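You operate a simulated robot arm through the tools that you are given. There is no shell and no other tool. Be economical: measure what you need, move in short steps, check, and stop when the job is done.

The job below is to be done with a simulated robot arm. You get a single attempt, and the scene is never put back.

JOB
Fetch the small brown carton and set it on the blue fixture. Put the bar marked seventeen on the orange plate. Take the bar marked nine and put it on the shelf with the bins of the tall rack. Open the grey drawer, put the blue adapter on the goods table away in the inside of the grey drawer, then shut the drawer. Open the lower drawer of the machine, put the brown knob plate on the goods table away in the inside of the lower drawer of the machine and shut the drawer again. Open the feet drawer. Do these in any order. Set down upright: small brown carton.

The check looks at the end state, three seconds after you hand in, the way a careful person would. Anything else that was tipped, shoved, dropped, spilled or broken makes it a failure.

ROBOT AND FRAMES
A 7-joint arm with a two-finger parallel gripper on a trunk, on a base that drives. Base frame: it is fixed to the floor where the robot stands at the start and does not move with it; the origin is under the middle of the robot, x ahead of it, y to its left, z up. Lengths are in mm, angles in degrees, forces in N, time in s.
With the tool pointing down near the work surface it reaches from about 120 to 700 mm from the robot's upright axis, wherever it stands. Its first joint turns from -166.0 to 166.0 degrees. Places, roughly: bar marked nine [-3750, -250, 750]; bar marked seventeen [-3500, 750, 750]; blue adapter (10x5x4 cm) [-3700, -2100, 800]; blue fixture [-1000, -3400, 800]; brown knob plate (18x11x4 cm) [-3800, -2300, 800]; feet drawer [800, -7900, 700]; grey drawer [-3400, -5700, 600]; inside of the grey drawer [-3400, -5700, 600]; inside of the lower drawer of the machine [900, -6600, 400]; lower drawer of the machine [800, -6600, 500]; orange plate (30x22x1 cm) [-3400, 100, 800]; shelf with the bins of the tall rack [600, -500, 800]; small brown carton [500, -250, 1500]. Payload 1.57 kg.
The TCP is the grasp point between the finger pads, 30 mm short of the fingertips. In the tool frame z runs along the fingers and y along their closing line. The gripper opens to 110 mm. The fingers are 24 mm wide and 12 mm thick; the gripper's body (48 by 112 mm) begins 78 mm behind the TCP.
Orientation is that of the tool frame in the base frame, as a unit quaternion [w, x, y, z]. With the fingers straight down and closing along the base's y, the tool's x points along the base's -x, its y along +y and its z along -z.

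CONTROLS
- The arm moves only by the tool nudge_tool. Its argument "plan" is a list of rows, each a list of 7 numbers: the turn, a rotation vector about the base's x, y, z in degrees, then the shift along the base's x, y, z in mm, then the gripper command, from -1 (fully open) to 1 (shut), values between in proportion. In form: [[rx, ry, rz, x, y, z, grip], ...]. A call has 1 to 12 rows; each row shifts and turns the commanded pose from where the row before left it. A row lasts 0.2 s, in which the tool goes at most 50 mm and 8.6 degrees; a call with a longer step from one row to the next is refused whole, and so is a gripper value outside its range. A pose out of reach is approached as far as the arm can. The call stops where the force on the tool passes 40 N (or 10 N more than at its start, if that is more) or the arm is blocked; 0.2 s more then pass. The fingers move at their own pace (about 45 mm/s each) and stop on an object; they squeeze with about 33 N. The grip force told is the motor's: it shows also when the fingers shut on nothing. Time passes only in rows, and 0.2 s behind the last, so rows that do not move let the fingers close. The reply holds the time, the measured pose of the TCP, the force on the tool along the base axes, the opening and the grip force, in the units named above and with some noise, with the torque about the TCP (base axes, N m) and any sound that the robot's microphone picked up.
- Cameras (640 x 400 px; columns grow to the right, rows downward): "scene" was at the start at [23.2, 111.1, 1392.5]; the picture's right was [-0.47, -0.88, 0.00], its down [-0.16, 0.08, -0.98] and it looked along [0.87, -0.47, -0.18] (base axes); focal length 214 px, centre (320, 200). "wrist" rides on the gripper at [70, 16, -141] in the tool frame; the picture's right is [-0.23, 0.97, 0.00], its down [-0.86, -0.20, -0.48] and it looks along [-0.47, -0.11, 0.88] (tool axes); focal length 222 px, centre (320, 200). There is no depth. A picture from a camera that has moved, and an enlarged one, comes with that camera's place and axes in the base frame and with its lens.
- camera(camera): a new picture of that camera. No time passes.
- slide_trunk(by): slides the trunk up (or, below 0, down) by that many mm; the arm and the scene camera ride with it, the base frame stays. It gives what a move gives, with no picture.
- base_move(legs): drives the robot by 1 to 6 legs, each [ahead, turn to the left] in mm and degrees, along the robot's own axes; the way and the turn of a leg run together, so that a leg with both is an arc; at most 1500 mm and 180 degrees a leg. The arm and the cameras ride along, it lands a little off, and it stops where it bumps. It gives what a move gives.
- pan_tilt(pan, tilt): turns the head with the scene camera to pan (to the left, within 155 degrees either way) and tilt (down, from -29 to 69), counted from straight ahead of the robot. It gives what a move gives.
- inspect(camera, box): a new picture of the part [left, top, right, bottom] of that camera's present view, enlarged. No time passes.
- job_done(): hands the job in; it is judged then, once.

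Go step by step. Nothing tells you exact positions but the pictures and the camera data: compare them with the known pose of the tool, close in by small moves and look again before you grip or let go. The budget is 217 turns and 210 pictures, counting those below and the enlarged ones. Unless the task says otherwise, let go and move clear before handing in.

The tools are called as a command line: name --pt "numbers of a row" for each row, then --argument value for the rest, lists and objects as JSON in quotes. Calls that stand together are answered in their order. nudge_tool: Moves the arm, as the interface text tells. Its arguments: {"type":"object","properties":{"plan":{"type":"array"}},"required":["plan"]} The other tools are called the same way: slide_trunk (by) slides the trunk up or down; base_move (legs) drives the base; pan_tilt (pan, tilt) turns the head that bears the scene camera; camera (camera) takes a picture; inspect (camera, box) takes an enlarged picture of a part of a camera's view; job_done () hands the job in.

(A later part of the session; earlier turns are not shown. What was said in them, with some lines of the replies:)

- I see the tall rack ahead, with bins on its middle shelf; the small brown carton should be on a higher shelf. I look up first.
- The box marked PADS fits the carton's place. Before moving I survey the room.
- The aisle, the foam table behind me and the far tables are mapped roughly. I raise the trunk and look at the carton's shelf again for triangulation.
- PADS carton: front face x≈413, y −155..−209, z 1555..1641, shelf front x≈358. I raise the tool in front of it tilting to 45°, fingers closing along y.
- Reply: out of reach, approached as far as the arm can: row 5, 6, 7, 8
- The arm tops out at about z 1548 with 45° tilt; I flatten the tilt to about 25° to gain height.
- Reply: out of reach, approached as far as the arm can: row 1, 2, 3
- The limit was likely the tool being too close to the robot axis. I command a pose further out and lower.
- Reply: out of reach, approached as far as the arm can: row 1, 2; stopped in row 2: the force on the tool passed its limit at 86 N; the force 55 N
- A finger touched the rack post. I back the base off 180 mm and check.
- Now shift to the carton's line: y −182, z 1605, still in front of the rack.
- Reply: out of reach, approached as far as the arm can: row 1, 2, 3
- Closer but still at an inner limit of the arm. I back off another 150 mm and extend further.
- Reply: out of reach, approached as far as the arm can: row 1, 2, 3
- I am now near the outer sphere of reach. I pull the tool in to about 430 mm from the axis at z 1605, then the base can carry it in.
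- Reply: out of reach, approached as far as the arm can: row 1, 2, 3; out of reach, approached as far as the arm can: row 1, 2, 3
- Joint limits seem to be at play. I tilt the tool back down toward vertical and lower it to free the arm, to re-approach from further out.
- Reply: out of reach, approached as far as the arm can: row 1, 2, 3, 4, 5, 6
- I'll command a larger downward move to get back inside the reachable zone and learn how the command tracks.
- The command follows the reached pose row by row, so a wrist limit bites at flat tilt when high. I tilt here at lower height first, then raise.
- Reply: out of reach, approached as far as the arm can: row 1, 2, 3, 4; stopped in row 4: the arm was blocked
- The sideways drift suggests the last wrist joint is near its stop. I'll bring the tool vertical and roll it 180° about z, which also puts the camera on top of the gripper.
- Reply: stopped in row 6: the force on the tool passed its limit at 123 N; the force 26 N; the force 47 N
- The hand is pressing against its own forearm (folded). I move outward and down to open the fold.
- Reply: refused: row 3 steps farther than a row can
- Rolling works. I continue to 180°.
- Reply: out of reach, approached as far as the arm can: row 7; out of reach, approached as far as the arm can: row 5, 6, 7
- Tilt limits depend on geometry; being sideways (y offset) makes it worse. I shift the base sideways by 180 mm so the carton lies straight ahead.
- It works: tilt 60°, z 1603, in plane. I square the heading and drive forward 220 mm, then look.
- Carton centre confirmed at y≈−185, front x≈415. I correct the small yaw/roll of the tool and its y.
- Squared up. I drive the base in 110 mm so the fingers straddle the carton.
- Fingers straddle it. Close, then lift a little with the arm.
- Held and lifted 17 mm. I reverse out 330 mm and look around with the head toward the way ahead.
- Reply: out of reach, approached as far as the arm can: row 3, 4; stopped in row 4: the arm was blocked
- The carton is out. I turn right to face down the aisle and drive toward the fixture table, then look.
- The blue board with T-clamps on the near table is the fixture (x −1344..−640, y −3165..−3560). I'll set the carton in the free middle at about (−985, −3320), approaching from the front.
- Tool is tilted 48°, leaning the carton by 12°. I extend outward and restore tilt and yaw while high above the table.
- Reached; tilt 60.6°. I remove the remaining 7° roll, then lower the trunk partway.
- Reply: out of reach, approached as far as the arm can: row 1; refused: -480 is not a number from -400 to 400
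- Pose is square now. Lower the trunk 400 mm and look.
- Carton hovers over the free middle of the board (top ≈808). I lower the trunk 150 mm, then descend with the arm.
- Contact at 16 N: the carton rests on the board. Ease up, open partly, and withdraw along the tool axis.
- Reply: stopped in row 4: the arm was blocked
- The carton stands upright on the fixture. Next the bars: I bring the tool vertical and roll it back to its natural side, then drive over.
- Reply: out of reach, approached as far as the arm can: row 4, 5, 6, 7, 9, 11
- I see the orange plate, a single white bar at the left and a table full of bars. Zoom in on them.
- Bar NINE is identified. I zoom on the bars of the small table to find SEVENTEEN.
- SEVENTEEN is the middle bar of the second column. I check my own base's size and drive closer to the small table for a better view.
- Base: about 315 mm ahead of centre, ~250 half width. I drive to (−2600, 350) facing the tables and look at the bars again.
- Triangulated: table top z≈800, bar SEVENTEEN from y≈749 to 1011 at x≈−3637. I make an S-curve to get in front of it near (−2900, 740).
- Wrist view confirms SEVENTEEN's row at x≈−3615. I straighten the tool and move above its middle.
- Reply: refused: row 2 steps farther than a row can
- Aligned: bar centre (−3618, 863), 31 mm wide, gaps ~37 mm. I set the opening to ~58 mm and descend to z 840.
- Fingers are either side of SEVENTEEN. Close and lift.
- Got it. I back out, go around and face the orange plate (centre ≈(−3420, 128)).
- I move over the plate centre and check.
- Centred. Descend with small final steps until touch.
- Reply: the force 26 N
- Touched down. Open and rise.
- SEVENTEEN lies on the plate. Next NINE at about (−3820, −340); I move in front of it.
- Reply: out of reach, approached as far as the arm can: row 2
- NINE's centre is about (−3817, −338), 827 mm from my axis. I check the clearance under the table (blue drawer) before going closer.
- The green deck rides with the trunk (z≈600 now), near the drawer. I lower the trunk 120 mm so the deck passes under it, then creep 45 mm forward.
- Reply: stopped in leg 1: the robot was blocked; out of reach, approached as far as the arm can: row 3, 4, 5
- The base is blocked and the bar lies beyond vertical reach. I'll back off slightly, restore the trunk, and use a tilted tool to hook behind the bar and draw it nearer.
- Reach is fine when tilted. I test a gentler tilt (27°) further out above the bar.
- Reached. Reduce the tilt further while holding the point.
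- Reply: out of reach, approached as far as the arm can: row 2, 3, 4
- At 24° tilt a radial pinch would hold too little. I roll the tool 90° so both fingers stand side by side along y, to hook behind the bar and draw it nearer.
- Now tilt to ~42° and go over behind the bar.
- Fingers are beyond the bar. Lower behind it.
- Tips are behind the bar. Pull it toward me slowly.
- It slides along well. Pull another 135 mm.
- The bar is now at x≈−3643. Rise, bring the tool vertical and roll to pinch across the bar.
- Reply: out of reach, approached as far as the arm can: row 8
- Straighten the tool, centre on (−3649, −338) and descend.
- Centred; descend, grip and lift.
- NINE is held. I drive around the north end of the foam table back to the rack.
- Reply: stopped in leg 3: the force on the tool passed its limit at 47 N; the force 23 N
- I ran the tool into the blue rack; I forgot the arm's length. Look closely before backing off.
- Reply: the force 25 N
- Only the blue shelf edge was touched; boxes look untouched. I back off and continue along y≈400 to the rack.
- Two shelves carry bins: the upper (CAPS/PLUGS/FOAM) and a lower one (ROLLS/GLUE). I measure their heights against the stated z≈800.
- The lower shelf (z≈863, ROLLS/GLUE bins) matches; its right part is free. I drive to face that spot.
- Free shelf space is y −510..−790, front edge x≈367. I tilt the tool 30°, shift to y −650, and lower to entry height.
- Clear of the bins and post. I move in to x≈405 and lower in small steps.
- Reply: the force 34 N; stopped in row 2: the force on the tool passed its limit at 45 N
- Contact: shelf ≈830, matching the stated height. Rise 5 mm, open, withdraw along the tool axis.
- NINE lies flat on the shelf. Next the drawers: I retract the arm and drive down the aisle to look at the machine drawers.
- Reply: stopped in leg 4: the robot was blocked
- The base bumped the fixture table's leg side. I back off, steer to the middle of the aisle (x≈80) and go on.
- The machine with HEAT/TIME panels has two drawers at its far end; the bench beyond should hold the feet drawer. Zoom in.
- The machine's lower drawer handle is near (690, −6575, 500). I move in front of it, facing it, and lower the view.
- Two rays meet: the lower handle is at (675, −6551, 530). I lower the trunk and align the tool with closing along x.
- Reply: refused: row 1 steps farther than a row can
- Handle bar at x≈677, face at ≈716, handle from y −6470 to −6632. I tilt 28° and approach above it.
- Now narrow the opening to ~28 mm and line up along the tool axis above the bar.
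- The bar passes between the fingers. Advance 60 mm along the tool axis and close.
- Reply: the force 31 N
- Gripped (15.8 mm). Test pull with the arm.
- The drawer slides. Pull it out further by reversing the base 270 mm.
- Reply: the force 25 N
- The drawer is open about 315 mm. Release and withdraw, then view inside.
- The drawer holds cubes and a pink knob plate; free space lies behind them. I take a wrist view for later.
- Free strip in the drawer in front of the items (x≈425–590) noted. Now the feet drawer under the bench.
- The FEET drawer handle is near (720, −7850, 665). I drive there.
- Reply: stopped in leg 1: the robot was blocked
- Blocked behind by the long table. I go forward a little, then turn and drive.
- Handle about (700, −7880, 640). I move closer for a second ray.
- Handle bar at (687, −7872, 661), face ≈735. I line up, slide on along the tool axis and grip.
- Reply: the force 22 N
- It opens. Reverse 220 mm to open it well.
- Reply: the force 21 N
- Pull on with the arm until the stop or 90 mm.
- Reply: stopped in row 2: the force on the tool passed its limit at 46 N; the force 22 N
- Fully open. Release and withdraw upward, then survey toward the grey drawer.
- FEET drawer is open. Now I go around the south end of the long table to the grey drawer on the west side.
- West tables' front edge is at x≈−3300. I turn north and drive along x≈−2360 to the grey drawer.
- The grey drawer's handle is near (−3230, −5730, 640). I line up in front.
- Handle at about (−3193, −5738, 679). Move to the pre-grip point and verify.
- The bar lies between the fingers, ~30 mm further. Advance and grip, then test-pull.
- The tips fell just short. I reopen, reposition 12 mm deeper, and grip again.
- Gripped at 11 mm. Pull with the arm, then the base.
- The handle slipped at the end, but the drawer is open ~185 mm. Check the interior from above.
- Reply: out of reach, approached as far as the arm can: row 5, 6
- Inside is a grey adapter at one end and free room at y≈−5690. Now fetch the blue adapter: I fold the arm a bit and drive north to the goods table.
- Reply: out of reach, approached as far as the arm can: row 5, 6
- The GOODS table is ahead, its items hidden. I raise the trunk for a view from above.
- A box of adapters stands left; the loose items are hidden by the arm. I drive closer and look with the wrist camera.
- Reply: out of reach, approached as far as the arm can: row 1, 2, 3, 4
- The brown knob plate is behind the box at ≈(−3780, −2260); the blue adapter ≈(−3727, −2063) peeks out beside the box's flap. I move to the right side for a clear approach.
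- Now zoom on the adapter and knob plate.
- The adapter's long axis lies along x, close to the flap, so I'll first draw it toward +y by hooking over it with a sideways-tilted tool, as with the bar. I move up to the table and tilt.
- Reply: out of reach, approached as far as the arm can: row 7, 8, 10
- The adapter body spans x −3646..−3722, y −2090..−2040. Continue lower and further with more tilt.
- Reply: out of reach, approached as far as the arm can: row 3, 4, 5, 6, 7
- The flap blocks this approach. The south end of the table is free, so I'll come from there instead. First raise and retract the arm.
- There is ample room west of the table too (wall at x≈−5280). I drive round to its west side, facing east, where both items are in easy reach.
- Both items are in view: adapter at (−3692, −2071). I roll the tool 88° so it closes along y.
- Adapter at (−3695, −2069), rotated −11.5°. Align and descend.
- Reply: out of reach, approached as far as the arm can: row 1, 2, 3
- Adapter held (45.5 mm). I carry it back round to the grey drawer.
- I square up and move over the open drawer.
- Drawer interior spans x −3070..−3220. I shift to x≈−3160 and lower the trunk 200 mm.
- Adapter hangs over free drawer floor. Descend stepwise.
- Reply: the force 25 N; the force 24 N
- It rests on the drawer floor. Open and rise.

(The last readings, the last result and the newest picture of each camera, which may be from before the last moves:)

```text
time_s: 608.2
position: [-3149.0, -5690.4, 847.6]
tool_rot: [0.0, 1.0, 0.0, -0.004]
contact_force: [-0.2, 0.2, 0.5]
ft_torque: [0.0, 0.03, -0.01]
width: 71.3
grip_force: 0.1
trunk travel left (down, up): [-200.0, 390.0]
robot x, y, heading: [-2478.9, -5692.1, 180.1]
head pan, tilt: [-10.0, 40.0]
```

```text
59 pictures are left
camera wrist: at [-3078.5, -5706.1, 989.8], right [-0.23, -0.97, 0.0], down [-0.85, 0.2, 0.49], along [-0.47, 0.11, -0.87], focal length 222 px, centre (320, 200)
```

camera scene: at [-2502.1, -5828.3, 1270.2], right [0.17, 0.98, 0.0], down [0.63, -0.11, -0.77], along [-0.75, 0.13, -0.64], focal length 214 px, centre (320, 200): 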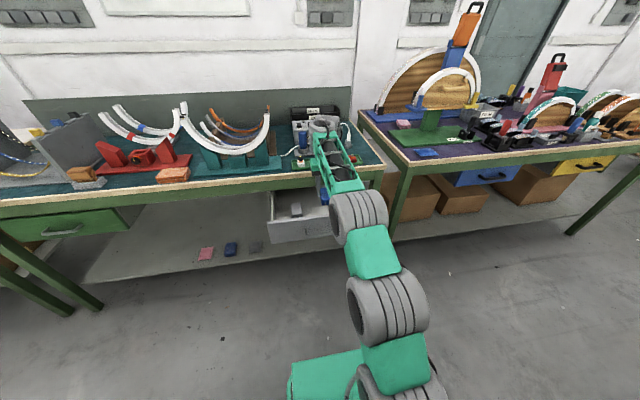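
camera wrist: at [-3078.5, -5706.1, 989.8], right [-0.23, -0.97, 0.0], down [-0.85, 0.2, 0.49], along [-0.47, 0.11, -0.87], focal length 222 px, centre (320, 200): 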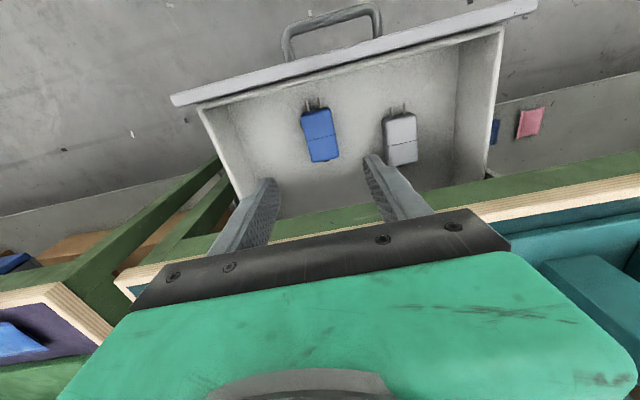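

The blue adapter lies in the grey drawer. Now shut it: I move in front of the handle with closed, tilted fingers.

nudge_tool --pt "0 0 0 45 -12 0 0.5" --pt "0 0 0 45 -12 0 1" --pt "0 0 0 45 -12 0 1" --pt "0 0 0 45 -12 0 1" --pt "0 0 0 40 0 -20 1" --pt "0 7.5 0 0 0 -30 1" --pt "0 7.5 0 0 0 -35 1" --pt "0 7.5 0 0 0 -35 1" --pt "0 7.5 0 0 0 -42 1" --pt "0 0 0 0 0 0 1"

camera --camera "wrist"

```text
time_s: 610.4
position: [-2930.6, -5736.6, 684.1]
tool_rot: [0.0, 0.965, -0.001, -0.264]
contact_force: [-0.1, -0.3, 0.0]
ft_torque: [0.0, -0.01, -0.02]
width: 0.0
grip_force: 21.0
trunk travel left (down, up): [-200.0, 390.0]
robot x, y, heading: [-2482.8, -5690.2, 180.0]
head pan, tilt: [-10.0, 40.0]
```

```text
58 pictures are left
camera wrist: at [-2798.7, -5752.7, 772.3], right [-0.19, -0.97, 0.12], down [-0.49, 0.2, 0.85], along [-0.85, 0.11, -0.52], focal length 222 px, centre (320, 200)
```

wrist: 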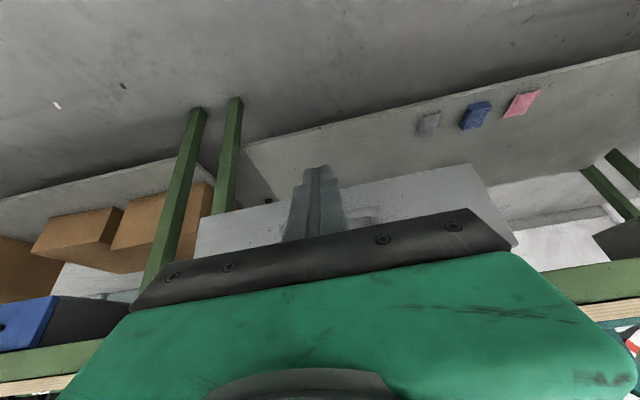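

Push the drawer shut.

nudge_tool --pt "0 0 0 -20 0 0 1" --pt "0 0 0 -20 0 0 1" --pt "0 0 0 -15 0 0 1" --pt "0 0 0 -18 0 0 1" --pt "0 0 0 -18 0 0 1" --pt "0 0 0 -18 0 0 1" --pt "0 0 0 -18 0 0 1" --pt "0 0 0 -18 0 0 1" --pt "0 0 0 -18 0 0 1" --pt "0 0 0 -18 0 0 1"

camera --camera "wrist"

```text
time_s: 612.6
position: [-3110.2, -5738.0, 686.0]
tool_rot: [0.0, 0.965, 0.0, -0.264]
contact_force: [0.2, -0.3, 1.6]
ft_torque: [-0.03, 0.07, 0.03]
width: 0.0
grip_force: 21.1
trunk travel left (down, up): [-200.0, 390.0]
robot x, y, heading: [-2477.6, -5688.8, 180.0]
head pan, tilt: [-10.0, 40.0]
```

```text
57 pictures are left
camera wrist: at [-2978.0, -5752.9, 773.6], right [-0.2, -0.97, 0.12], down [-0.49, 0.2, 0.85], along [-0.85, 0.11, -0.52], focal length 222 px, centre (320, 200)
```

wrist: 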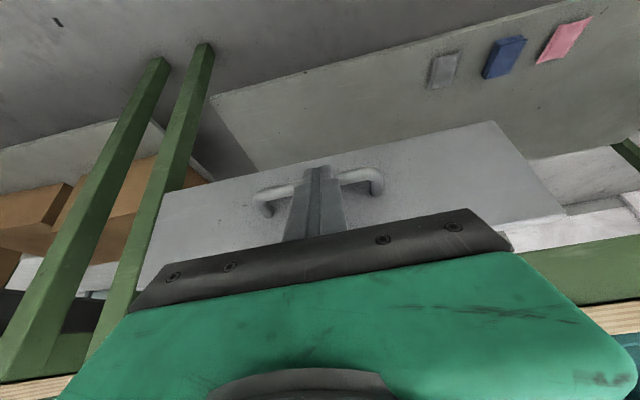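

Continue until it stops.

nudge_tool --pt "0 0 0 -14 0 0 1" --pt "0 0 0 -14 0 0 1" --pt "0 0 0 -12 0 0 1" --pt "0 0 0 -10 0 0 1" --pt "0 0 0 -8 0 0 1" --pt "0 0 0 -8 0 0 1" --pt "0 0 0 -8 0 0 1" --pt "0 0 0 -8 0 0 1"

camera --camera "wrist"

```text
time_s: 614.2
position: [-3177.7, -5737.5, 687.5]
tool_rot: [0.0, 0.966, 0.001, -0.259]
contact_force: [25.1, 2.8, 17.8]
ft_torque: [0.05, -0.19, 0.04]
width: 0.3
grip_force: 21.3
trunk travel left (down, up): [-200.0, 390.0]
robot x, y, heading: [-2480.4, -5690.2, 179.9]
head pan, tilt: [-10.0, 40.0]
stopped in row 8: the force on the tool passed its limit at 60 N (the readings are from after the stop); the commanded pose is now the measured one
```

```text
56 pictures are left
camera wrist: at [-3047.0, -5753.8, 775.8], right [-0.2, -0.97, 0.11], down [-0.5, 0.2, 0.84], along [-0.84, 0.11, -0.53], focal length 222 px, centre (320, 200)
```

wrist: 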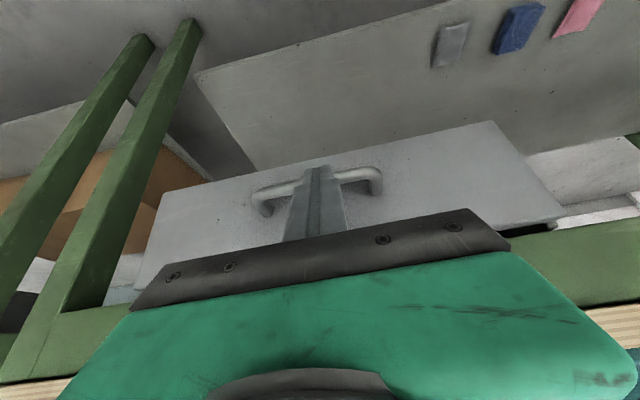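

The drawer met its stop. Withdraw and verify.

nudge_tool --pt "0 0 0 20 0 0 1" --pt "0 0 0 40 0 0 1" --pt "0 0 0 40 0 20 1" --pt "0 0 0 35 0 35 1" --pt "0 0 0 35 0 35 1" --pt "0 -7.5 0 20 0 40 0" --pt "0 -7.5 0 20 0 40 0" --pt "0 -7.5 0 0 0 40 0" --pt "0 -7.5 0 0 0 20 0"

pan_tilt --pan 5 --tilt 35

inspect --camera "scene" --box '[260, 150, 480, 290]'

```text
time_s: 616.2
position: [-2968.6, -5738.3, 914.5]
tool_rot: [0.0, 1.0, 0.001, 0.003]
contact_force: [0.3, 0.4, 0.2]
ft_torque: [0.03, 0.06, -0.01]
width: 55.2
grip_force: 0.0
trunk travel left (down, up): [-200.0, 390.0]
robot x, y, heading: [-2477.4, -5690.0, 180.1]
head pan, tilt: [-10.0, 40.0]
```

```text
time_s: 617.0
position: [-2969.7, -5738.2, 912.9]
tool_rot: [0.0, 1.0, 0.002, 0.001]
contact_force: [-0.1, 0.3, -0.1]
ft_torque: [-0.05, 0.03, 0.0]
width: 55.1
grip_force: 0.0
trunk travel left (down, up): [-200.0, 390.0]
robot x, y, heading: [-2477.5, -5686.7, 179.9]
head pan, tilt: [5.0, 35.0]
```

```text
2.86 times, centred on (370, 220) of scene
camera zoom: at [-2505.4, -5850.6, 1277.7], right [-0.09, 1.0, 0.0], down [0.57, 0.05, -0.82], along [-0.82, -0.07, -0.57], focal length 613 px, centre (177, 143)
```

zoom: 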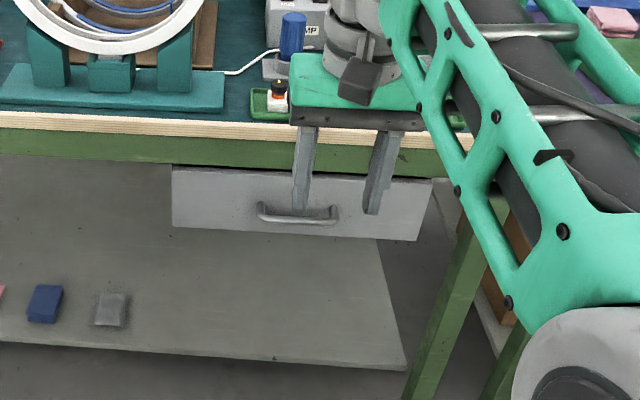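

The grey drawer is shut. Back to the west side of the goods table for the knob plate.

slide_trunk --by 120

base_move --legs '[[-80, 0], [0, -90], [1300, 0], [1270, 0], [0, 90], [950, 0]]'

pan_tilt --pan -20 --tilt 25

```text
time_s: 618.5
position: [-2971.1, -5739.0, 1033.6]
tool_rot: [0.001, 1.0, 0.001, 0.001]
contact_force: [0.5, 0.3, 0.3]
ft_torque: [0.03, 0.0, -0.01]
width: 54.7
grip_force: 0.0
trunk travel left (down, up): [-320.0, 270.0]
robot x, y, heading: [-2478.3, -5691.5, 180.0]
head pan, tilt: [5.0, 35.0]
```

```text
time_s: 643.8
position: [-3836.2, -3113.0, 1033.6]
tool_rot: [0.0, 1.0, -0.01, 0.001]
contact_force: [0.3, -0.1, 0.0]
ft_torque: [-0.01, -0.05, 0.03]
width: 54.8
grip_force: 0.0
trunk travel left (down, up): [-320.0, 270.0]
robot x, y, heading: [-3343.2, -3073.8, 178.9]
head pan, tilt: [5.0, 35.0]
```

```text
time_s: 644.7
position: [-3834.9, -3112.7, 1033.9]
tool_rot: [-0.001, 1.0, -0.009, 0.001]
contact_force: [0.5, -0.1, 1.4]
ft_torque: [-0.04, 0.02, 0.0]
width: 54.8
grip_force: 0.0
trunk travel left (down, up): [-320.0, 270.0]
robot x, y, heading: [-3348.0, -3070.2, 178.6]
head pan, tilt: [-20.0, 25.0]
```

base_move --legs '[[975, 0], [0, -89], [840, 0], [0, -90]]'

camera --camera "wrist"

```text
time_s: 661.4
position: [-3804.8, -2168.2, 1034.7]
tool_rot: [-0.001, 0.001, 1.0, 0.0]
contact_force: [0.7, -0.5, 0.4]
ft_torque: [-0.01, -0.01, 0.0]
width: 55.0
grip_force: 0.3
trunk travel left (down, up): [-320.0, 270.0]
robot x, y, heading: [-4294.5, -2216.5, -0.2]
head pan, tilt: [-20.0, 25.0]
```

```text
54 pictures are left
camera wrist: at [-3875.2, -2150.8, 1176.2], right [0.23, 0.97, 0.0], down [0.86, -0.2, 0.48], along [0.46, -0.11, -0.88], focal length 222 px, centre (320, 200)
```

wrist: 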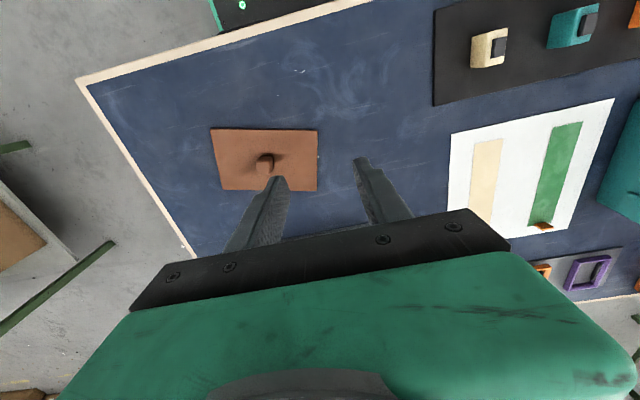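

Knob at ≈(−3784, −2263), plate turned −15°. I align and go above it.

nudge_tool --pt "0 0 -7.5 6 -30 -20 -0.2" --pt "0 0 -7.5 6 -30 -20 -0.2" --pt "0 0 0 6 -35 -30 -0.2" --pt "0 0 0 3 0 -40 -0.2" --pt "0 0 0 0 0 -20 -0.2" --pt "0 0 0 0 0 0 -0.2"

camera --camera "wrist"

```text
time_s: 662.8
position: [-3784.7, -2262.4, 904.0]
tool_rot: [0.0, 0.132, 0.991, 0.0]
contact_force: [0.6, 0.1, 0.4]
ft_torque: [0.03, 0.0, 0.02]
width: 65.9
grip_force: 0.1
trunk travel left (down, up): [-320.0, 270.0]
robot x, y, heading: [-4297.0, -2216.3, -0.1]
head pan, tilt: [-20.0, 25.0]
```

```text
53 pictures are left
camera wrist: at [-3848.2, -2227.7, 1046.1], right [0.47, 0.88, 0.0], down [0.78, -0.42, 0.48], along [0.42, -0.23, -0.88], focal length 222 px, centre (320, 200)
```

wrist: 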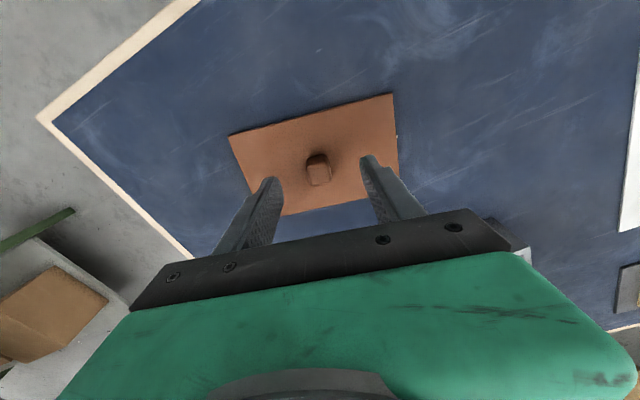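

nudge_tool --pt "0 0 0 3 -4 -25 -0.2" --pt "0 0 0 0 0 -17 -0.2" --pt "0 0 0 0 0 -8 -0.2" --pt "0 0 0 0 0 0 -0.2"

inspect --camera "wrist" --box '[200, 60, 440, 260]'

```text
time_s: 663.8
position: [-3781.1, -2266.3, 851.9]
tool_rot: [-0.001, 0.13, 0.991, 0.0]
contact_force: [-0.1, -0.6, -0.3]
ft_torque: [0.0, -0.01, -0.03]
width: 66.1
grip_force: 0.1
trunk travel left (down, up): [-320.0, 270.0]
robot x, y, heading: [-4291.5, -2215.4, -0.3]
head pan, tilt: [-20.0, 25.0]
```

```text
2.00 times, centred on (320, 160) of wrist
camera zoom: at [-3845.1, -2232.3, 995.3], right [0.47, 0.88, 0.0], down [0.78, -0.42, 0.48], along [0.42, -0.23, -0.88], focal length 444 px, centre (320, 280)
```

zoom: 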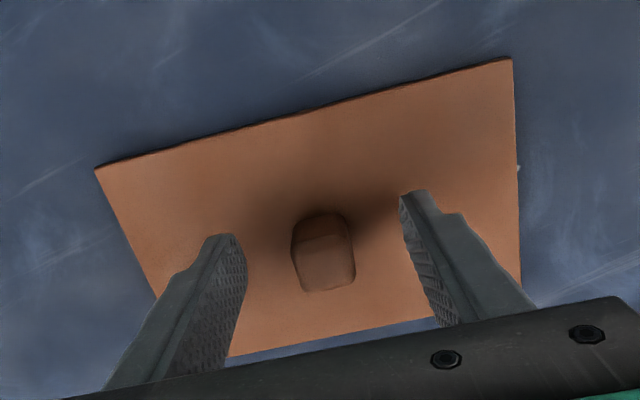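

nudge_tool --pt "0 0 0 0 0 -4 -0.2" --pt "0 0 0 0 0 0 0.6" --pt "0 0 0 0 0 0 1" --pt "0 0 0 0 0 0 1" --pt "0 0 0 0 0 0 1" --pt "0 0 0 0 0 10 1" --pt "0 0 0 0 0 25 1" --pt "0 0 0 0 0 40 1" --pt "0 0 0 0 0 40 1" --pt "0 0 0 0 0 40 1"

camera --camera "wrist"

```text
time_s: 666.0
position: [-3784.5, -2266.9, 1004.0]
tool_rot: [0.0, 0.13, 0.992, 0.001]
contact_force: [0.2, 0.2, -0.7]
ft_torque: [-0.01, 0.03, -0.02]
width: 23.4
grip_force: 32.9
trunk travel left (down, up): [-320.0, 270.0]
robot x, y, heading: [-4295.9, -2215.4, -0.3]
head pan, tilt: [-20.0, 25.0]
```

```text
51 pictures are left
camera wrist: at [-3847.6, -2233.3, 1147.1], right [0.47, 0.88, 0.0], down [0.78, -0.41, 0.48], along [0.42, -0.23, -0.88], focal length 222 px, centre (320, 200)
```

wrist: 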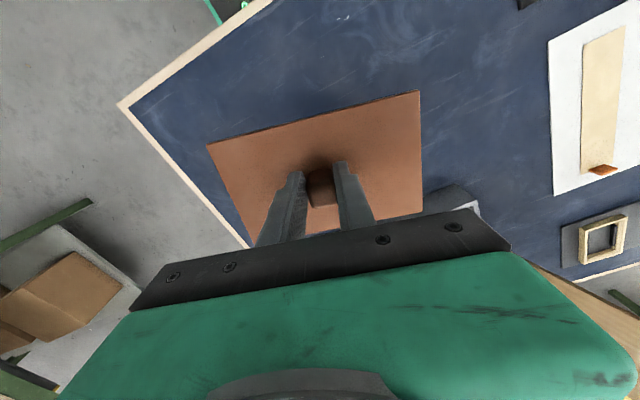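

Knob plate held. I straighten it and carry it around to the machine drawer.

nudge_tool --pt "0 0 7.5 0 0 0 1" --pt "0 0 7.5 -10 0 0 1" --pt "0 0 0 0 0 0 1"

base_move --legs '[[0, -89.7], [900, 0], [0, 90], [1000, 0], [900, 0], [0, 90]]'

```text
time_s: 666.8
position: [-3793.2, -2267.6, 1004.9]
tool_rot: [-0.001, 0.0, 1.0, 0.0]
contact_force: [0.6, 0.3, -2.3]
ft_torque: [-0.02, -0.02, 0.0]
width: 23.6
grip_force: 33.1
trunk travel left (down, up): [-320.0, 270.0]
robot x, y, heading: [-4296.3, -2215.3, -0.0]
head pan, tilt: [-20.0, 25.0]
```

```text
time_s: 692.2
position: [-2348.5, -2546.0, 1004.6]
tool_rot: [0.001, 0.71, -0.704, -0.001]
contact_force: [-0.4, -0.1, -1.5]
ft_torque: [0.03, 0.0, -0.01]
width: 23.2
grip_force: 33.0
trunk travel left (down, up): [-320.0, 270.0]
robot x, y, heading: [-2392.9, -3050.4, 90.3]
head pan, tilt: [-20.0, 25.0]
```

base_move --legs '[[530, 0], [0, -90.3], [1200, 0], [1110, 0], [0, -90]]'

pan_tilt --pan 0 --tilt 25

camera --camera "scene"

```text
time_s: 713.8
position: [-154.0, -3049.0, 1004.9]
tool_rot: [-0.001, 0.714, 0.7, 0.001]
contact_force: [-0.4, -0.8, -2.1]
ft_torque: [0.04, 0.01, -0.03]
width: 23.7
grip_force: 33.5
trunk travel left (down, up): [-320.0, 270.0]
robot x, y, heading: [-90.7, -2544.6, -91.0]
head pan, tilt: [-20.0, 25.0]
```

```text
time_s: 714.7
position: [-152.6, -3049.8, 1004.3]
tool_rot: [0.0, 0.714, 0.701, 0.001]
contact_force: [0.3, -0.5, -1.6]
ft_torque: [0.03, 0.02, 0.02]
width: 23.3
grip_force: 32.9
trunk travel left (down, up): [-320.0, 270.0]
robot x, y, heading: [-90.9, -2549.7, -91.2]
head pan, tilt: [0.0, 25.0]
```

```text
50 pictures are left
camera scene: at [62.3, -2582.2, 1413.5], right [-1.0, 0.02, 0.0], down [0.01, 0.42, -0.91], along [-0.02, -0.91, -0.42], focal length 214 px, centre (320, 200)
```

scene: 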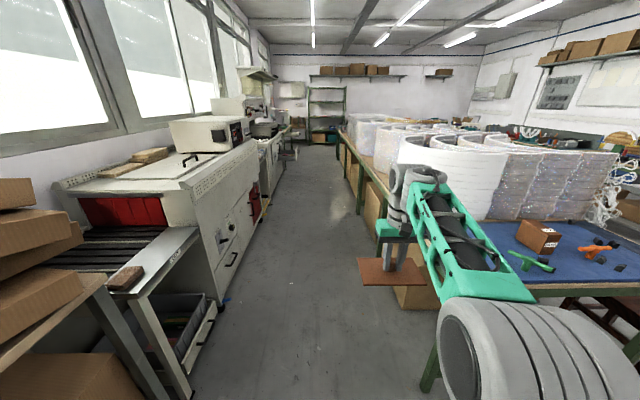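

Carton still stands well. Continue down the aisle to the machine drawer.

base_move --legs '[[0, 1.5], [1300, 0], [1350, 0], [1350, 0]]'

```text
time_s: 734.4
position: [-170.8, -7073.4, 1004.0]
tool_rot: [0.0, 0.708, 0.706, 0.001]
contact_force: [0.2, -1.6, -1.8]
ft_torque: [0.02, -0.03, 0.03]
width: 23.5
grip_force: 33.2
trunk travel left (down, up): [-320.0, 270.0]
robot x, y, heading: [-115.2, -6565.8, -90.4]
head pan, tilt: [0.0, 25.0]
```

base_move --legs '[[0, 90.4]]'

camera --camera "wrist"

pan_tilt --pan -10 --tilt 40

camera --camera "scene"

```text
time_s: 738.6
position: [387.1, -6619.8, 1004.6]
tool_rot: [-0.001, 0.0, 1.0, 0.0]
contact_force: [-0.6, 0.0, -2.1]
ft_torque: [-0.02, 0.0, 0.0]
width: 23.3
grip_force: 32.7
trunk travel left (down, up): [-320.0, 270.0]
robot x, y, heading: [-118.3, -6569.5, 0.0]
head pan, tilt: [0.0, 25.0]
```

```text
49 pictures are left
camera wrist: at [316.1, -6603.0, 1147.3], right [0.23, 0.97, 0.0], down [0.86, -0.2, 0.48], along [0.46, -0.11, -0.88], focal length 222 px, centre (320, 200)
```

wrist: 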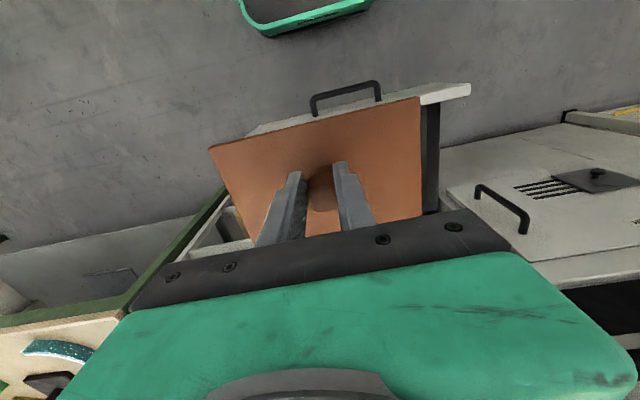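

```text
time_s: 739.4
position: [385.9, -6619.8, 1005.2]
tool_rot: [-0.002, 0.0, 1.0, 0.0]
contact_force: [0.1, 0.8, -1.9]
ft_torque: [0.03, 0.01, 0.0]
width: 23.3
grip_force: 32.6
trunk travel left (down, up): [-320.0, 270.0]
robot x, y, heading: [-113.2, -6567.8, 0.0]
head pan, tilt: [-10.0, 40.0]
```

```text
48 pictures are left
camera scene: at [-92.2, -6428.8, 1390.2], right [-0.17, -0.98, 0.0], down [-0.63, 0.11, -0.77], along [0.75, -0.13, -0.64], focal length 214 px, centre (320, 200)
```

scene: 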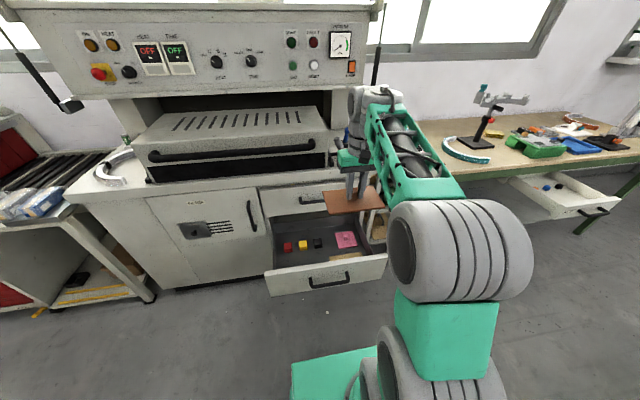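

inspect --camera "scene" --box '[250, 200, 400, 305]'

```text
3.81 times, centred on (325, 252) of scene
camera zoom: at [-92.2, -6428.8, 1390.2], right [-0.17, -0.98, 0.0], down [-0.63, 0.11, -0.77], along [0.75, -0.13, -0.64], focal length 817 px, centre (301, 0)
```

zoom: 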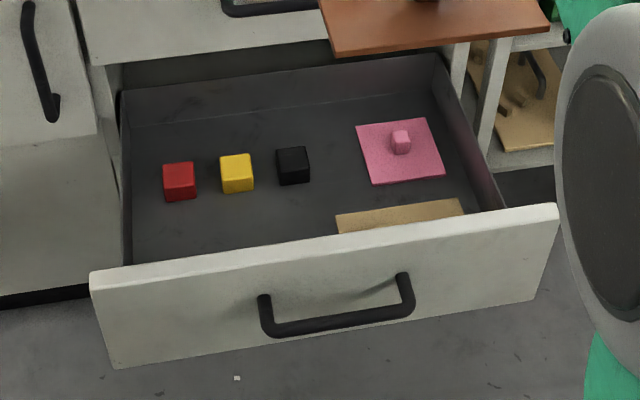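

The drawer floor has a free field at front left: x 425–605, y −6318..−6588. I move the plate over (515, −6453).

nudge_tool --pt "0 0 0 26 34 0 1" --pt "0 0 0 26 34 0 1" --pt "0 0 0 26 34 0 1" --pt "0 0 0 26 34 0 1" --pt "0 0 0 25 31 -10 1" --pt "0 0 0 0 0 -20 1" --pt "0 0 0 0 0 0 1"

slide_trunk --by -200

camera --camera "wrist"

camera --camera "scene"

```text
time_s: 741.0
position: [514.0, -6453.9, 974.3]
tool_rot: [-0.001, -0.001, 1.0, -0.001]
contact_force: [0.3, 0.5, -2.8]
ft_torque: [-0.01, 0.05, 0.0]
width: 23.4
grip_force: 32.5
trunk travel left (down, up): [-320.0, 270.0]
robot x, y, heading: [-117.2, -6570.0, -0.0]
head pan, tilt: [-10.0, 40.0]
```

```text
time_s: 743.1
position: [512.8, -6454.1, 775.2]
tool_rot: [0.0, -0.001, 1.0, 0.001]
contact_force: [-0.7, 0.6, -1.5]
ft_torque: [-0.02, 0.03, 0.01]
width: 23.2
grip_force: 33.1
trunk travel left (down, up): [-120.0, 470.0]
robot x, y, heading: [-119.3, -6569.9, -0.0]
head pan, tilt: [-10.0, 40.0]
```

```text
46 pictures are left
camera wrist: at [444.1, -6437.3, 917.5], right [0.23, 0.97, 0.0], down [0.86, -0.2, 0.48], along [0.46, -0.11, -0.88], focal length 222 px, centre (320, 200)
```

wrist: 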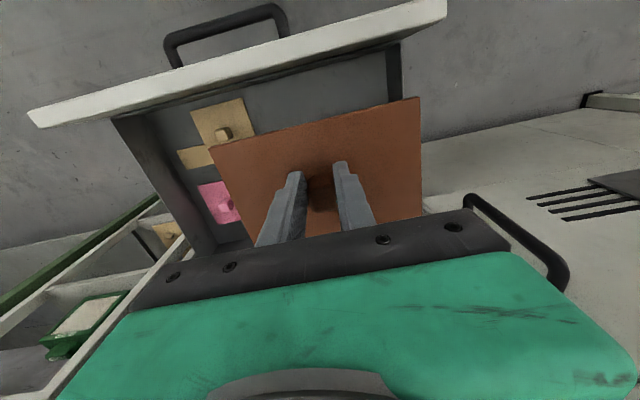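

```text
45 pictures are left
camera scene: at [-92.2, -6428.8, 1190.2], right [-0.17, -0.98, 0.0], down [-0.63, 0.11, -0.77], along [0.75, -0.13, -0.64], focal length 214 px, centre (320, 200)
```

scene: 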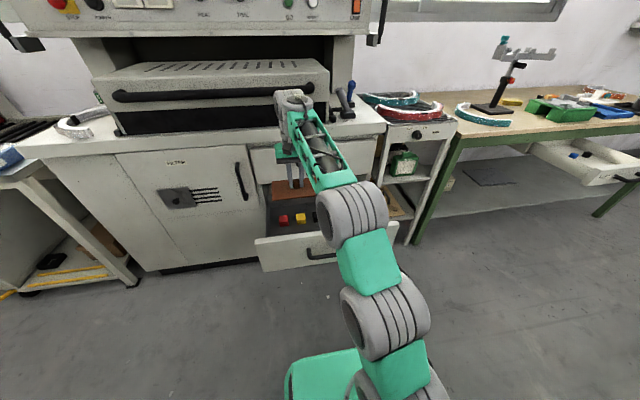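

Clear of walls and neighbours. Lower trunk the rest and descend with the arm.

slide_trunk --by -115

nudge_tool --pt "0 0 0 0 -6 -20 1" --pt "0 0 0 0 0 -25 1" --pt "0 0 0 0 0 -25 1" --pt "0 0 0 0 0 0 1"

camera --camera "wrist"

```text
time_s: 744.6
position: [515.1, -6454.2, 660.6]
tool_rot: [-0.001, 0.0, 1.0, 0.0]
contact_force: [-0.7, 0.1, -2.3]
ft_torque: [0.05, 0.05, 0.02]
width: 23.2
grip_force: 32.6
trunk travel left (down, up): [-5.0, 585.0]
robot x, y, heading: [-117.3, -6573.8, -0.2]
head pan, tilt: [-10.0, 40.0]
```

```text
time_s: 745.6
position: [514.0, -6458.5, 588.7]
tool_rot: [-0.001, -0.001, 1.0, 0.0]
contact_force: [-0.4, 0.1, -1.9]
ft_torque: [-0.01, 0.03, -0.01]
width: 23.4
grip_force: 33.5
trunk travel left (down, up): [-5.0, 585.0]
robot x, y, heading: [-117.3, -6568.9, 0.2]
head pan, tilt: [-10.0, 40.0]
```

```text
44 pictures are left
camera wrist: at [444.5, -6442.4, 732.0], right [0.23, 0.97, 0.0], down [0.86, -0.2, 0.48], along [0.46, -0.11, -0.88], focal length 222 px, centre (320, 200)
```

wrist: 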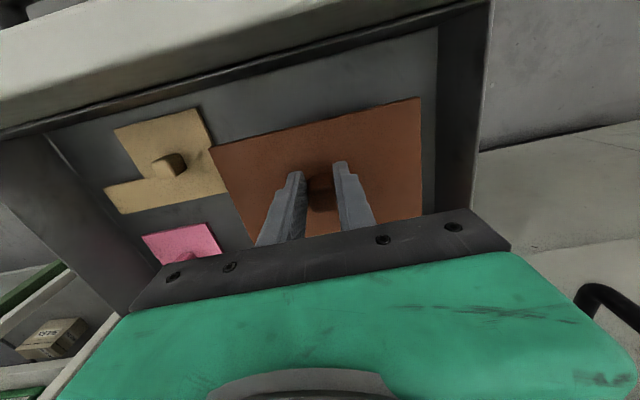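

nudge_tool --pt "0 0 0 0 0 -25 1" --pt "0 0 0 0 0 -25 1" --pt "0 0 0 0 0 -12 1" --pt "0 0 0 0 0 0 1"

nudge_tool --pt "0 0 0 0 0 -4 1" --pt "0 0 0 0 0 -4 1" --pt "0 0 0 0 0 0 1"

nudge_tool --pt "0 0 0 0 0 -4 1" --pt "0 0 0 0 0 -4 1" --pt "0 0 0 0 0 0 1"

```text
time_s: 746.6
position: [514.3, -6459.8, 529.1]
tool_rot: [-0.002, -0.001, 1.0, 0.001]
contact_force: [0.1, 0.0, -2.0]
ft_torque: [0.01, -0.01, 0.0]
width: 23.3
grip_force: 33.6
trunk travel left (down, up): [-5.0, 585.0]
robot x, y, heading: [-120.7, -6567.0, 0.3]
head pan, tilt: [-10.0, 40.0]
```

```text
time_s: 747.4
position: [513.4, -6459.3, 518.8]
tool_rot: [-0.001, -0.001, 1.0, 0.0]
contact_force: [0.3, -0.2, -1.7]
ft_torque: [0.01, 0.01, -0.02]
width: 23.4
grip_force: 33.2
trunk travel left (down, up): [-5.0, 585.0]
robot x, y, heading: [-116.2, -6569.3, 0.2]
head pan, tilt: [-10.0, 40.0]
```

```text
time_s: 748.2
position: [512.8, -6460.0, 511.7]
tool_rot: [-0.001, -0.001, 1.0, 0.0]
contact_force: [0.0, 0.5, -1.9]
ft_torque: [0.03, 0.02, 0.02]
width: 23.5
grip_force: 33.2
trunk travel left (down, up): [-5.0, 585.0]
robot x, y, heading: [-116.6, -6570.8, 0.3]
head pan, tilt: [-10.0, 40.0]
```

nudge_tool --pt "0 0 0 0 0 -4 1" --pt "0 0 0 0 0 -4 1" --pt "0 0 0 0 0 0 1"

nudge_tool --pt "0 0 0 0 0 -4 1" --pt "0 0 0 0 0 -4 1" --pt "0 0 0 0 0 0 1"

nudge_tool --pt "0 0 0 0 0 -4 1" --pt "0 0 0 0 0 -3 1" --pt "0 0 0 0 0 0 1"

```text
time_s: 749.0
position: [512.7, -6459.6, 504.2]
tool_rot: [-0.002, -0.001, 1.0, 0.0]
contact_force: [0.0, 0.5, -1.9]
ft_torque: [-0.02, 0.01, -0.01]
width: 23.4
grip_force: 33.3
trunk travel left (down, up): [-5.0, 585.0]
robot x, y, heading: [-118.1, -6567.7, -0.2]
head pan, tilt: [-10.0, 40.0]
```

```text
time_s: 749.8
position: [515.5, -6460.4, 499.6]
tool_rot: [0.003, 0.0, 1.0, 0.001]
contact_force: [0.6, 0.3, 20.2]
ft_torque: [-0.06, 0.62, 0.02]
width: 23.6
grip_force: 33.1
trunk travel left (down, up): [-5.0, 585.0]
robot x, y, heading: [-116.3, -6567.7, 0.1]
head pan, tilt: [-10.0, 40.0]
```

```text
time_s: 750.3
position: [519.1, -6460.5, 498.4]
tool_rot: [0.008, -0.001, 1.0, 0.001]
contact_force: [1.4, -0.1, 11.8]
ft_torque: [-0.1, 0.46, 0.01]
width: 23.6
grip_force: 32.9
trunk travel left (down, up): [-5.0, 585.0]
robot x, y, heading: [-115.2, -6567.2, 0.1]
head pan, tilt: [-10.0, 40.0]
stopped in row 2: the force on the tool passed its limit at 42 N (the readings are from after the stop); the commanded pose is now the measured one
```

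Plate is down on the drawer floor. Ease up, open, rise.

nudge_tool --pt "0 0 0 0 0 2 1" --pt "0 0 0 0 0 0 0.3" --pt "0 0 0 0 0 0 0.1" --pt "0 0 0 0 0 0 0.1" --pt "0 0 0 0 0 20 0.1" --pt "0 0 0 0 0 40 0.1" --pt "0 0 0 0 0 45 0.1" --pt "0 0 0 -10 0 45 0.1" --pt "0 0 0 -20 0 40 0.1"

camera --camera "wrist"

```text
time_s: 752.3
position: [484.7, -6459.0, 685.3]
tool_rot: [0.003, -0.001, 1.0, 0.001]
contact_force: [0.3, 0.0, -0.4]
ft_torque: [0.01, 0.02, -0.02]
width: 49.4
grip_force: 0.2
trunk travel left (down, up): [-5.0, 585.0]
robot x, y, heading: [-116.2, -6565.6, -0.0]
head pan, tilt: [-10.0, 40.0]
```

```text
43 pictures are left
camera wrist: at [414.7, -6442.3, 827.5], right [0.23, 0.97, 0.0], down [0.85, -0.2, 0.48], along [0.47, -0.11, -0.87], focal length 222 px, centre (320, 200)
```

wrist: 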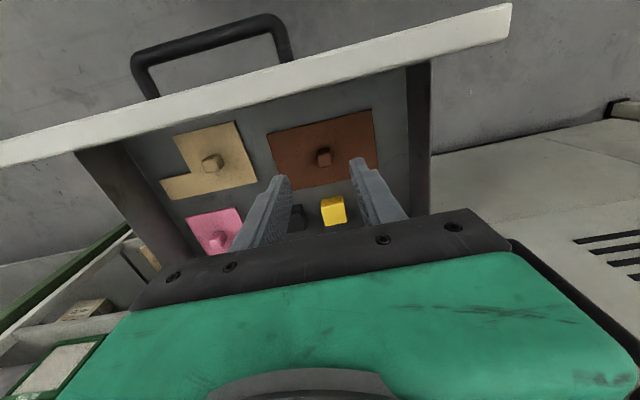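

Plate sits in the drawer among the other items. Now shut it: back up and bring closed fingers in front of the handle.

base_move --legs '[[-95, 0]]'

nudge_tool --pt "0 0 0 -30 -22 0 0.6" --pt "0 0 0 -30 -22 0 1" --pt "0 0 0 -30 -22 0 1" --pt "0 0 0 -25 -22 0 1" --pt "0 -7.5 0 -5 0 -10 1" --pt "0 -7.5 0 0 0 -30 1" --pt "0 -7.5 0 0 0 -35 1" --pt "0 -7.5 0 0 0 -35 1" --pt "0 0 0 0 0 -30 1" --pt "0 0 0 0 0 0 1"

camera --camera "wrist"

```text
time_s: 753.4
position: [393.5, -6458.4, 686.4]
tool_rot: [0.006, 0.0, 1.0, 0.002]
contact_force: [0.1, -0.5, 0.1]
ft_torque: [0.03, -0.01, -0.01]
width: 49.5
grip_force: 0.0
trunk travel left (down, up): [-5.0, 585.0]
robot x, y, heading: [-209.8, -6568.3, 0.0]
head pan, tilt: [-10.0, 40.0]
```

```text
time_s: 755.3
position: [263.8, -6554.3, 483.1]
tool_rot: [0.153, 0.003, 0.988, -0.007]
contact_force: [-0.2, 0.5, 0.1]
ft_torque: [-0.01, 0.0, 0.0]
width: 0.0
grip_force: 21.0
trunk travel left (down, up): [-5.0, 585.0]
robot x, y, heading: [-209.3, -6569.6, 0.1]
head pan, tilt: [-10.0, 40.0]
stopped in row 9: the arm was blocked; the commanded pose is now the measured one
```

```text
42 pictures are left
camera wrist: at [154.4, -6534.5, 597.8], right [0.22, 0.97, 0.05], down [0.67, -0.19, 0.72], along [0.71, -0.12, -0.7], focal length 222 px, centre (320, 200)
```

wrist: 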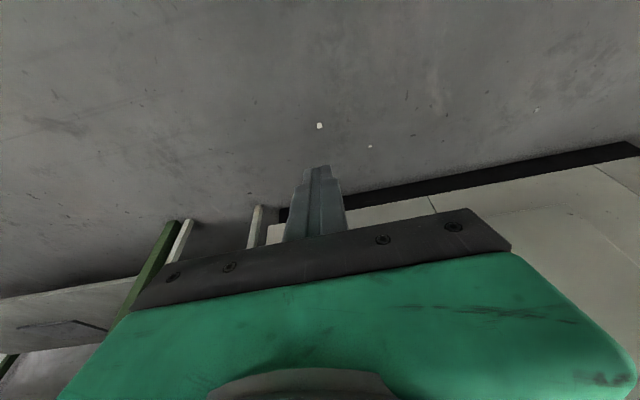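

slide_trunk --by 62

nudge_tool --pt "0 0 0 10 3 0 1" --pt "0 -6 0 10 3 0 1" --pt "0 -6 0 10 0 0 1" --pt "0 0 0 0 0 0 1"

camera --camera "wrist"

```text
time_s: 756.3
position: [266.1, -6554.2, 549.1]
tool_rot: [0.158, 0.004, 0.987, -0.008]
contact_force: [-0.3, 0.1, 0.3]
ft_torque: [0.03, -0.01, -0.01]
width: 0.2
grip_force: 21.2
trunk travel left (down, up): [-67.0, 523.0]
robot x, y, heading: [-212.8, -6570.3, -0.0]
head pan, tilt: [-10.0, 40.0]
```

```text
time_s: 757.3
position: [295.2, -6546.7, 551.1]
tool_rot: [0.262, 0.002, 0.965, -0.007]
contact_force: [-0.5, 0.4, 0.3]
ft_torque: [-0.02, -0.03, 0.0]
width: 0.0
grip_force: 21.1
trunk travel left (down, up): [-67.0, 523.0]
robot x, y, heading: [-211.3, -6571.3, -0.1]
head pan, tilt: [-10.0, 40.0]
```

```text
41 pictures are left
camera wrist: at [162.8, -6528.2, 639.2], right [0.2, 0.97, 0.1], down [0.5, -0.19, 0.85], along [0.84, -0.12, -0.52], focal length 222 px, centre (320, 200)
```

wrist: 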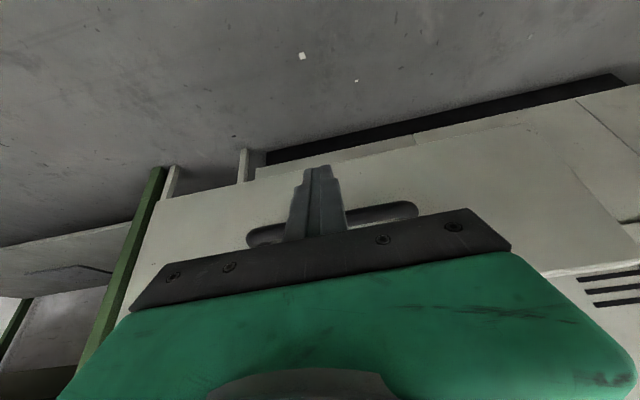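

Aligned behind the handle. Push with the arm, then the base.

nudge_tool --pt "0 0 0 10 0 -6 1" --pt "0 0 0 15 0 0 1" --pt "0 0 0 15 0 0 1" --pt "0 0 0 15 0 0 1" --pt "0 0 0 15 0 0 1"

base_move --legs '[[230, 0]]'

camera --camera "wrist"

```text
time_s: 758.5
position: [363.6, -6546.0, 548.5]
tool_rot: [0.266, 0.002, 0.964, -0.008]
contact_force: [0.3, 0.6, -0.3]
ft_torque: [0.0, -0.03, -0.02]
width: 0.0
grip_force: 21.6
trunk travel left (down, up): [-67.0, 523.0]
robot x, y, heading: [-210.3, -6570.3, -0.2]
head pan, tilt: [-10.0, 40.0]
```

```text
time_s: 760.2
position: [595.5, -6547.2, 548.0]
tool_rot: [0.265, 0.004, 0.964, -0.007]
contact_force: [-0.3, 0.1, 0.7]
ft_torque: [0.04, 0.02, 0.01]
width: 0.0
grip_force: 21.4
trunk travel left (down, up): [-67.0, 523.0]
robot x, y, heading: [20.8, -6569.3, -0.1]
head pan, tilt: [-10.0, 40.0]
```

```text
40 pictures are left
camera wrist: at [461.5, -6528.8, 635.0], right [0.21, 0.97, 0.1], down [0.49, -0.19, 0.85], along [0.85, -0.12, -0.52], focal length 222 px, centre (320, 200)
```

wrist: 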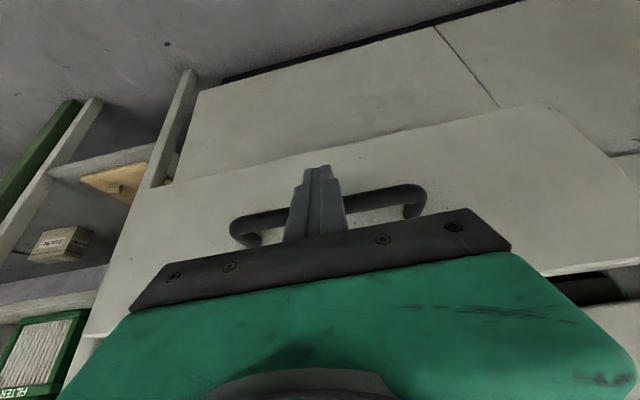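

Pushing well; finish with the arm until the stop.

nudge_tool --pt "0 0 0 12 0 0 1" --pt "0 0 0 12 0 0 1" --pt "0 0 0 12 0 0 1" --pt "0 0 0 10 0 0 1" --pt "0 0 0 8 0 0 1" --pt "0 0 0 8 0 0 1" --pt "0 0 0 8 0 0 1" --pt "0 0 0 8 0 0 1"

camera --camera "wrist"

```text
time_s: 761.5
position: [643.3, -6546.9, 540.9]
tool_rot: [0.254, 0.004, 0.967, -0.008]
contact_force: [-1.7, -0.2, -0.4]
ft_torque: [0.01, 0.05, 0.01]
width: 0.0
grip_force: 21.1
trunk travel left (down, up): [-67.0, 523.0]
robot x, y, heading: [18.9, -6568.6, -0.2]
head pan, tilt: [-10.0, 40.0]
stopped in row 6: the force on the tool passed its limit at 59 N (the readings are from after the stop); the commanded pose is now the measured one
```

```text
39 pictures are left
camera wrist: at [512.5, -6528.1, 630.5], right [0.21, 0.97, 0.1], down [0.51, -0.19, 0.84], along [0.84, -0.12, -0.53], focal length 222 px, centre (320, 200)
```

wrist: 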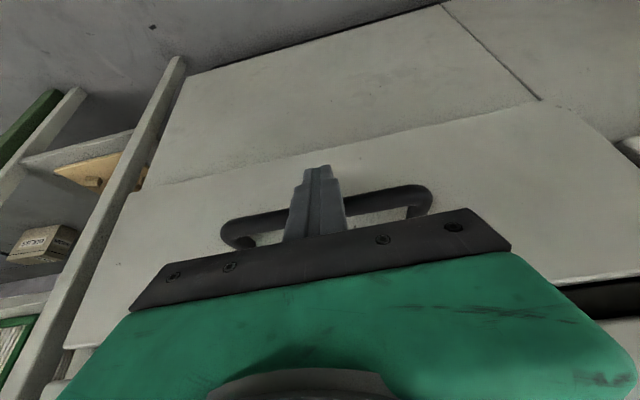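

Withdraw and check whether it is flush.

nudge_tool --pt "0 0 0 -20 0 0 1" --pt "0 0 0 -40 0 0 1" --pt "0 0 0 -40 0 10 1" --pt "0 0 0 -30 0 35 1" --pt "0 0 0 -30 0 35 1" --pt "0 0 0 -20 0 35 1"

base_move --legs '[[-130, 0]]'

pan_tilt --pan -5 --tilt 35

inspect --camera "scene" --box '[200, 130, 420, 290]'

```text
time_s: 762.9
position: [460.1, -6546.9, 655.5]
tool_rot: [0.255, 0.004, 0.967, -0.008]
contact_force: [0.9, 0.7, -0.3]
ft_torque: [0.02, 0.0, 0.03]
width: 0.0
grip_force: 21.1
trunk travel left (down, up): [-67.0, 523.0]
robot x, y, heading: [16.6, -6571.1, -0.1]
head pan, tilt: [-10.0, 40.0]
```

```text
time_s: 764.2
position: [330.7, -6545.3, 655.2]
tool_rot: [0.256, 0.002, 0.967, -0.007]
contact_force: [0.3, 0.6, -0.6]
ft_torque: [-0.01, 0.02, -0.01]
width: 0.1
grip_force: 21.8
trunk travel left (down, up): [-67.0, 523.0]
robot x, y, heading: [-110.5, -6569.7, -0.1]
head pan, tilt: [-10.0, 40.0]
```

```text
time_s: 764.9
position: [330.5, -6546.9, 656.0]
tool_rot: [0.254, 0.003, 0.967, -0.008]
contact_force: [1.1, 0.5, 0.0]
ft_torque: [-0.02, -0.02, 0.03]
width: 0.1
grip_force: 20.9
trunk travel left (down, up): [-67.0, 523.0]
robot x, y, heading: [-109.9, -6566.3, -0.1]
head pan, tilt: [-5.0, 35.0]
```

```text
2.50 times, centred on (310, 210) of scene
camera zoom: at [-80.8, -6421.9, 1144.7], right [-0.09, -1.0, 0.0], down [-0.57, 0.05, -0.82], along [0.82, -0.07, -0.57], focal length 536 px, centre (345, 175)
```

zoom: 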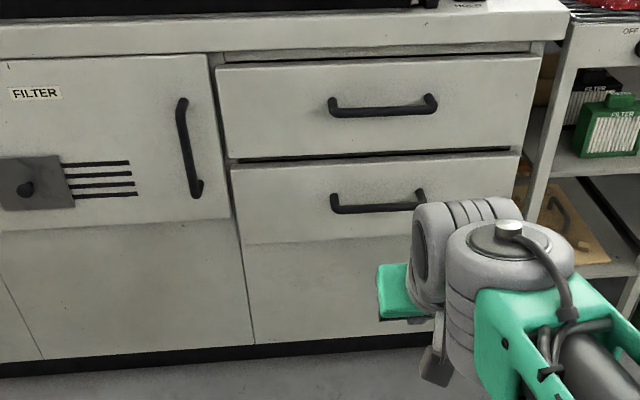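

inspect --camera "scene" --box '[270, 150, 350, 210]'

inspect --camera "scene" --box '[350, 150, 430, 210]'

```text
6.67 times, centred on (310, 180) of scene
camera zoom: at [-80.8, -6421.9, 1144.7], right [-0.09, -1.0, 0.0], down [-0.57, 0.05, -0.82], along [0.82, -0.07, -0.57], focal length 1430 px, centre (387, 333)
```

zoom: 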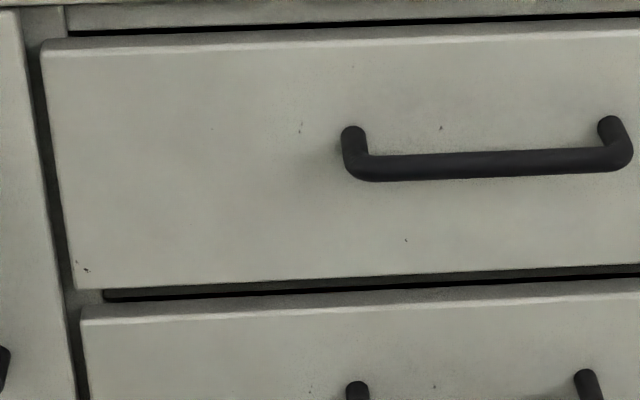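

```text
6.67 times, centred on (390, 180) of scene
camera zoom: at [-80.8, -6421.9, 1144.7], right [-0.09, -1.0, 0.0], down [-0.57, 0.05, -0.82], along [0.82, -0.07, -0.57], focal length 1430 px, centre (-147, 333)
```

zoom: 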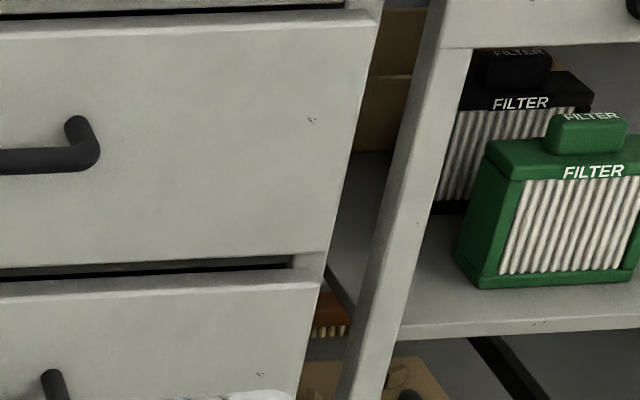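

The machine's lower drawer is flush again, the FEET drawer stands open, all items are in place and the arm is clear, so I hand in.

job_done

```text
The job is handed in.
```

I did all six tasks and handed the job in; the result of the check is not known to me.

- **Carton:** it stands upright on the blue fixture.
- **Bar seventeen:** it lies on the orange plate.
- **Bar nine:** it lies on the lower of the rack's two bin shelves (the one with ROLLS and GLUE). I chose that shelf because its height of about 830 mm fits the stated 800 mm; the upper bin shelf is at about 1200 mm.
- **Grey drawer:** the blue adapter is inside and the drawer is shut.
- **Machine's lower drawer:** the brown knob plate is inside and the drawer is shut.
- **Feet drawer:** it is open to its stop.

Four contacts happened on the way:
- A finger touched the white rack's post while I was reaching for the carton.
- The tool or the held bar hit the edge of a blue rack shelf.
- The base bumped into something under the table bar nine lay on.
- The base bumped the table with the fixture twice.

I saw nothing tipped or shifted by these contacts, but I did not go back to check every spot.
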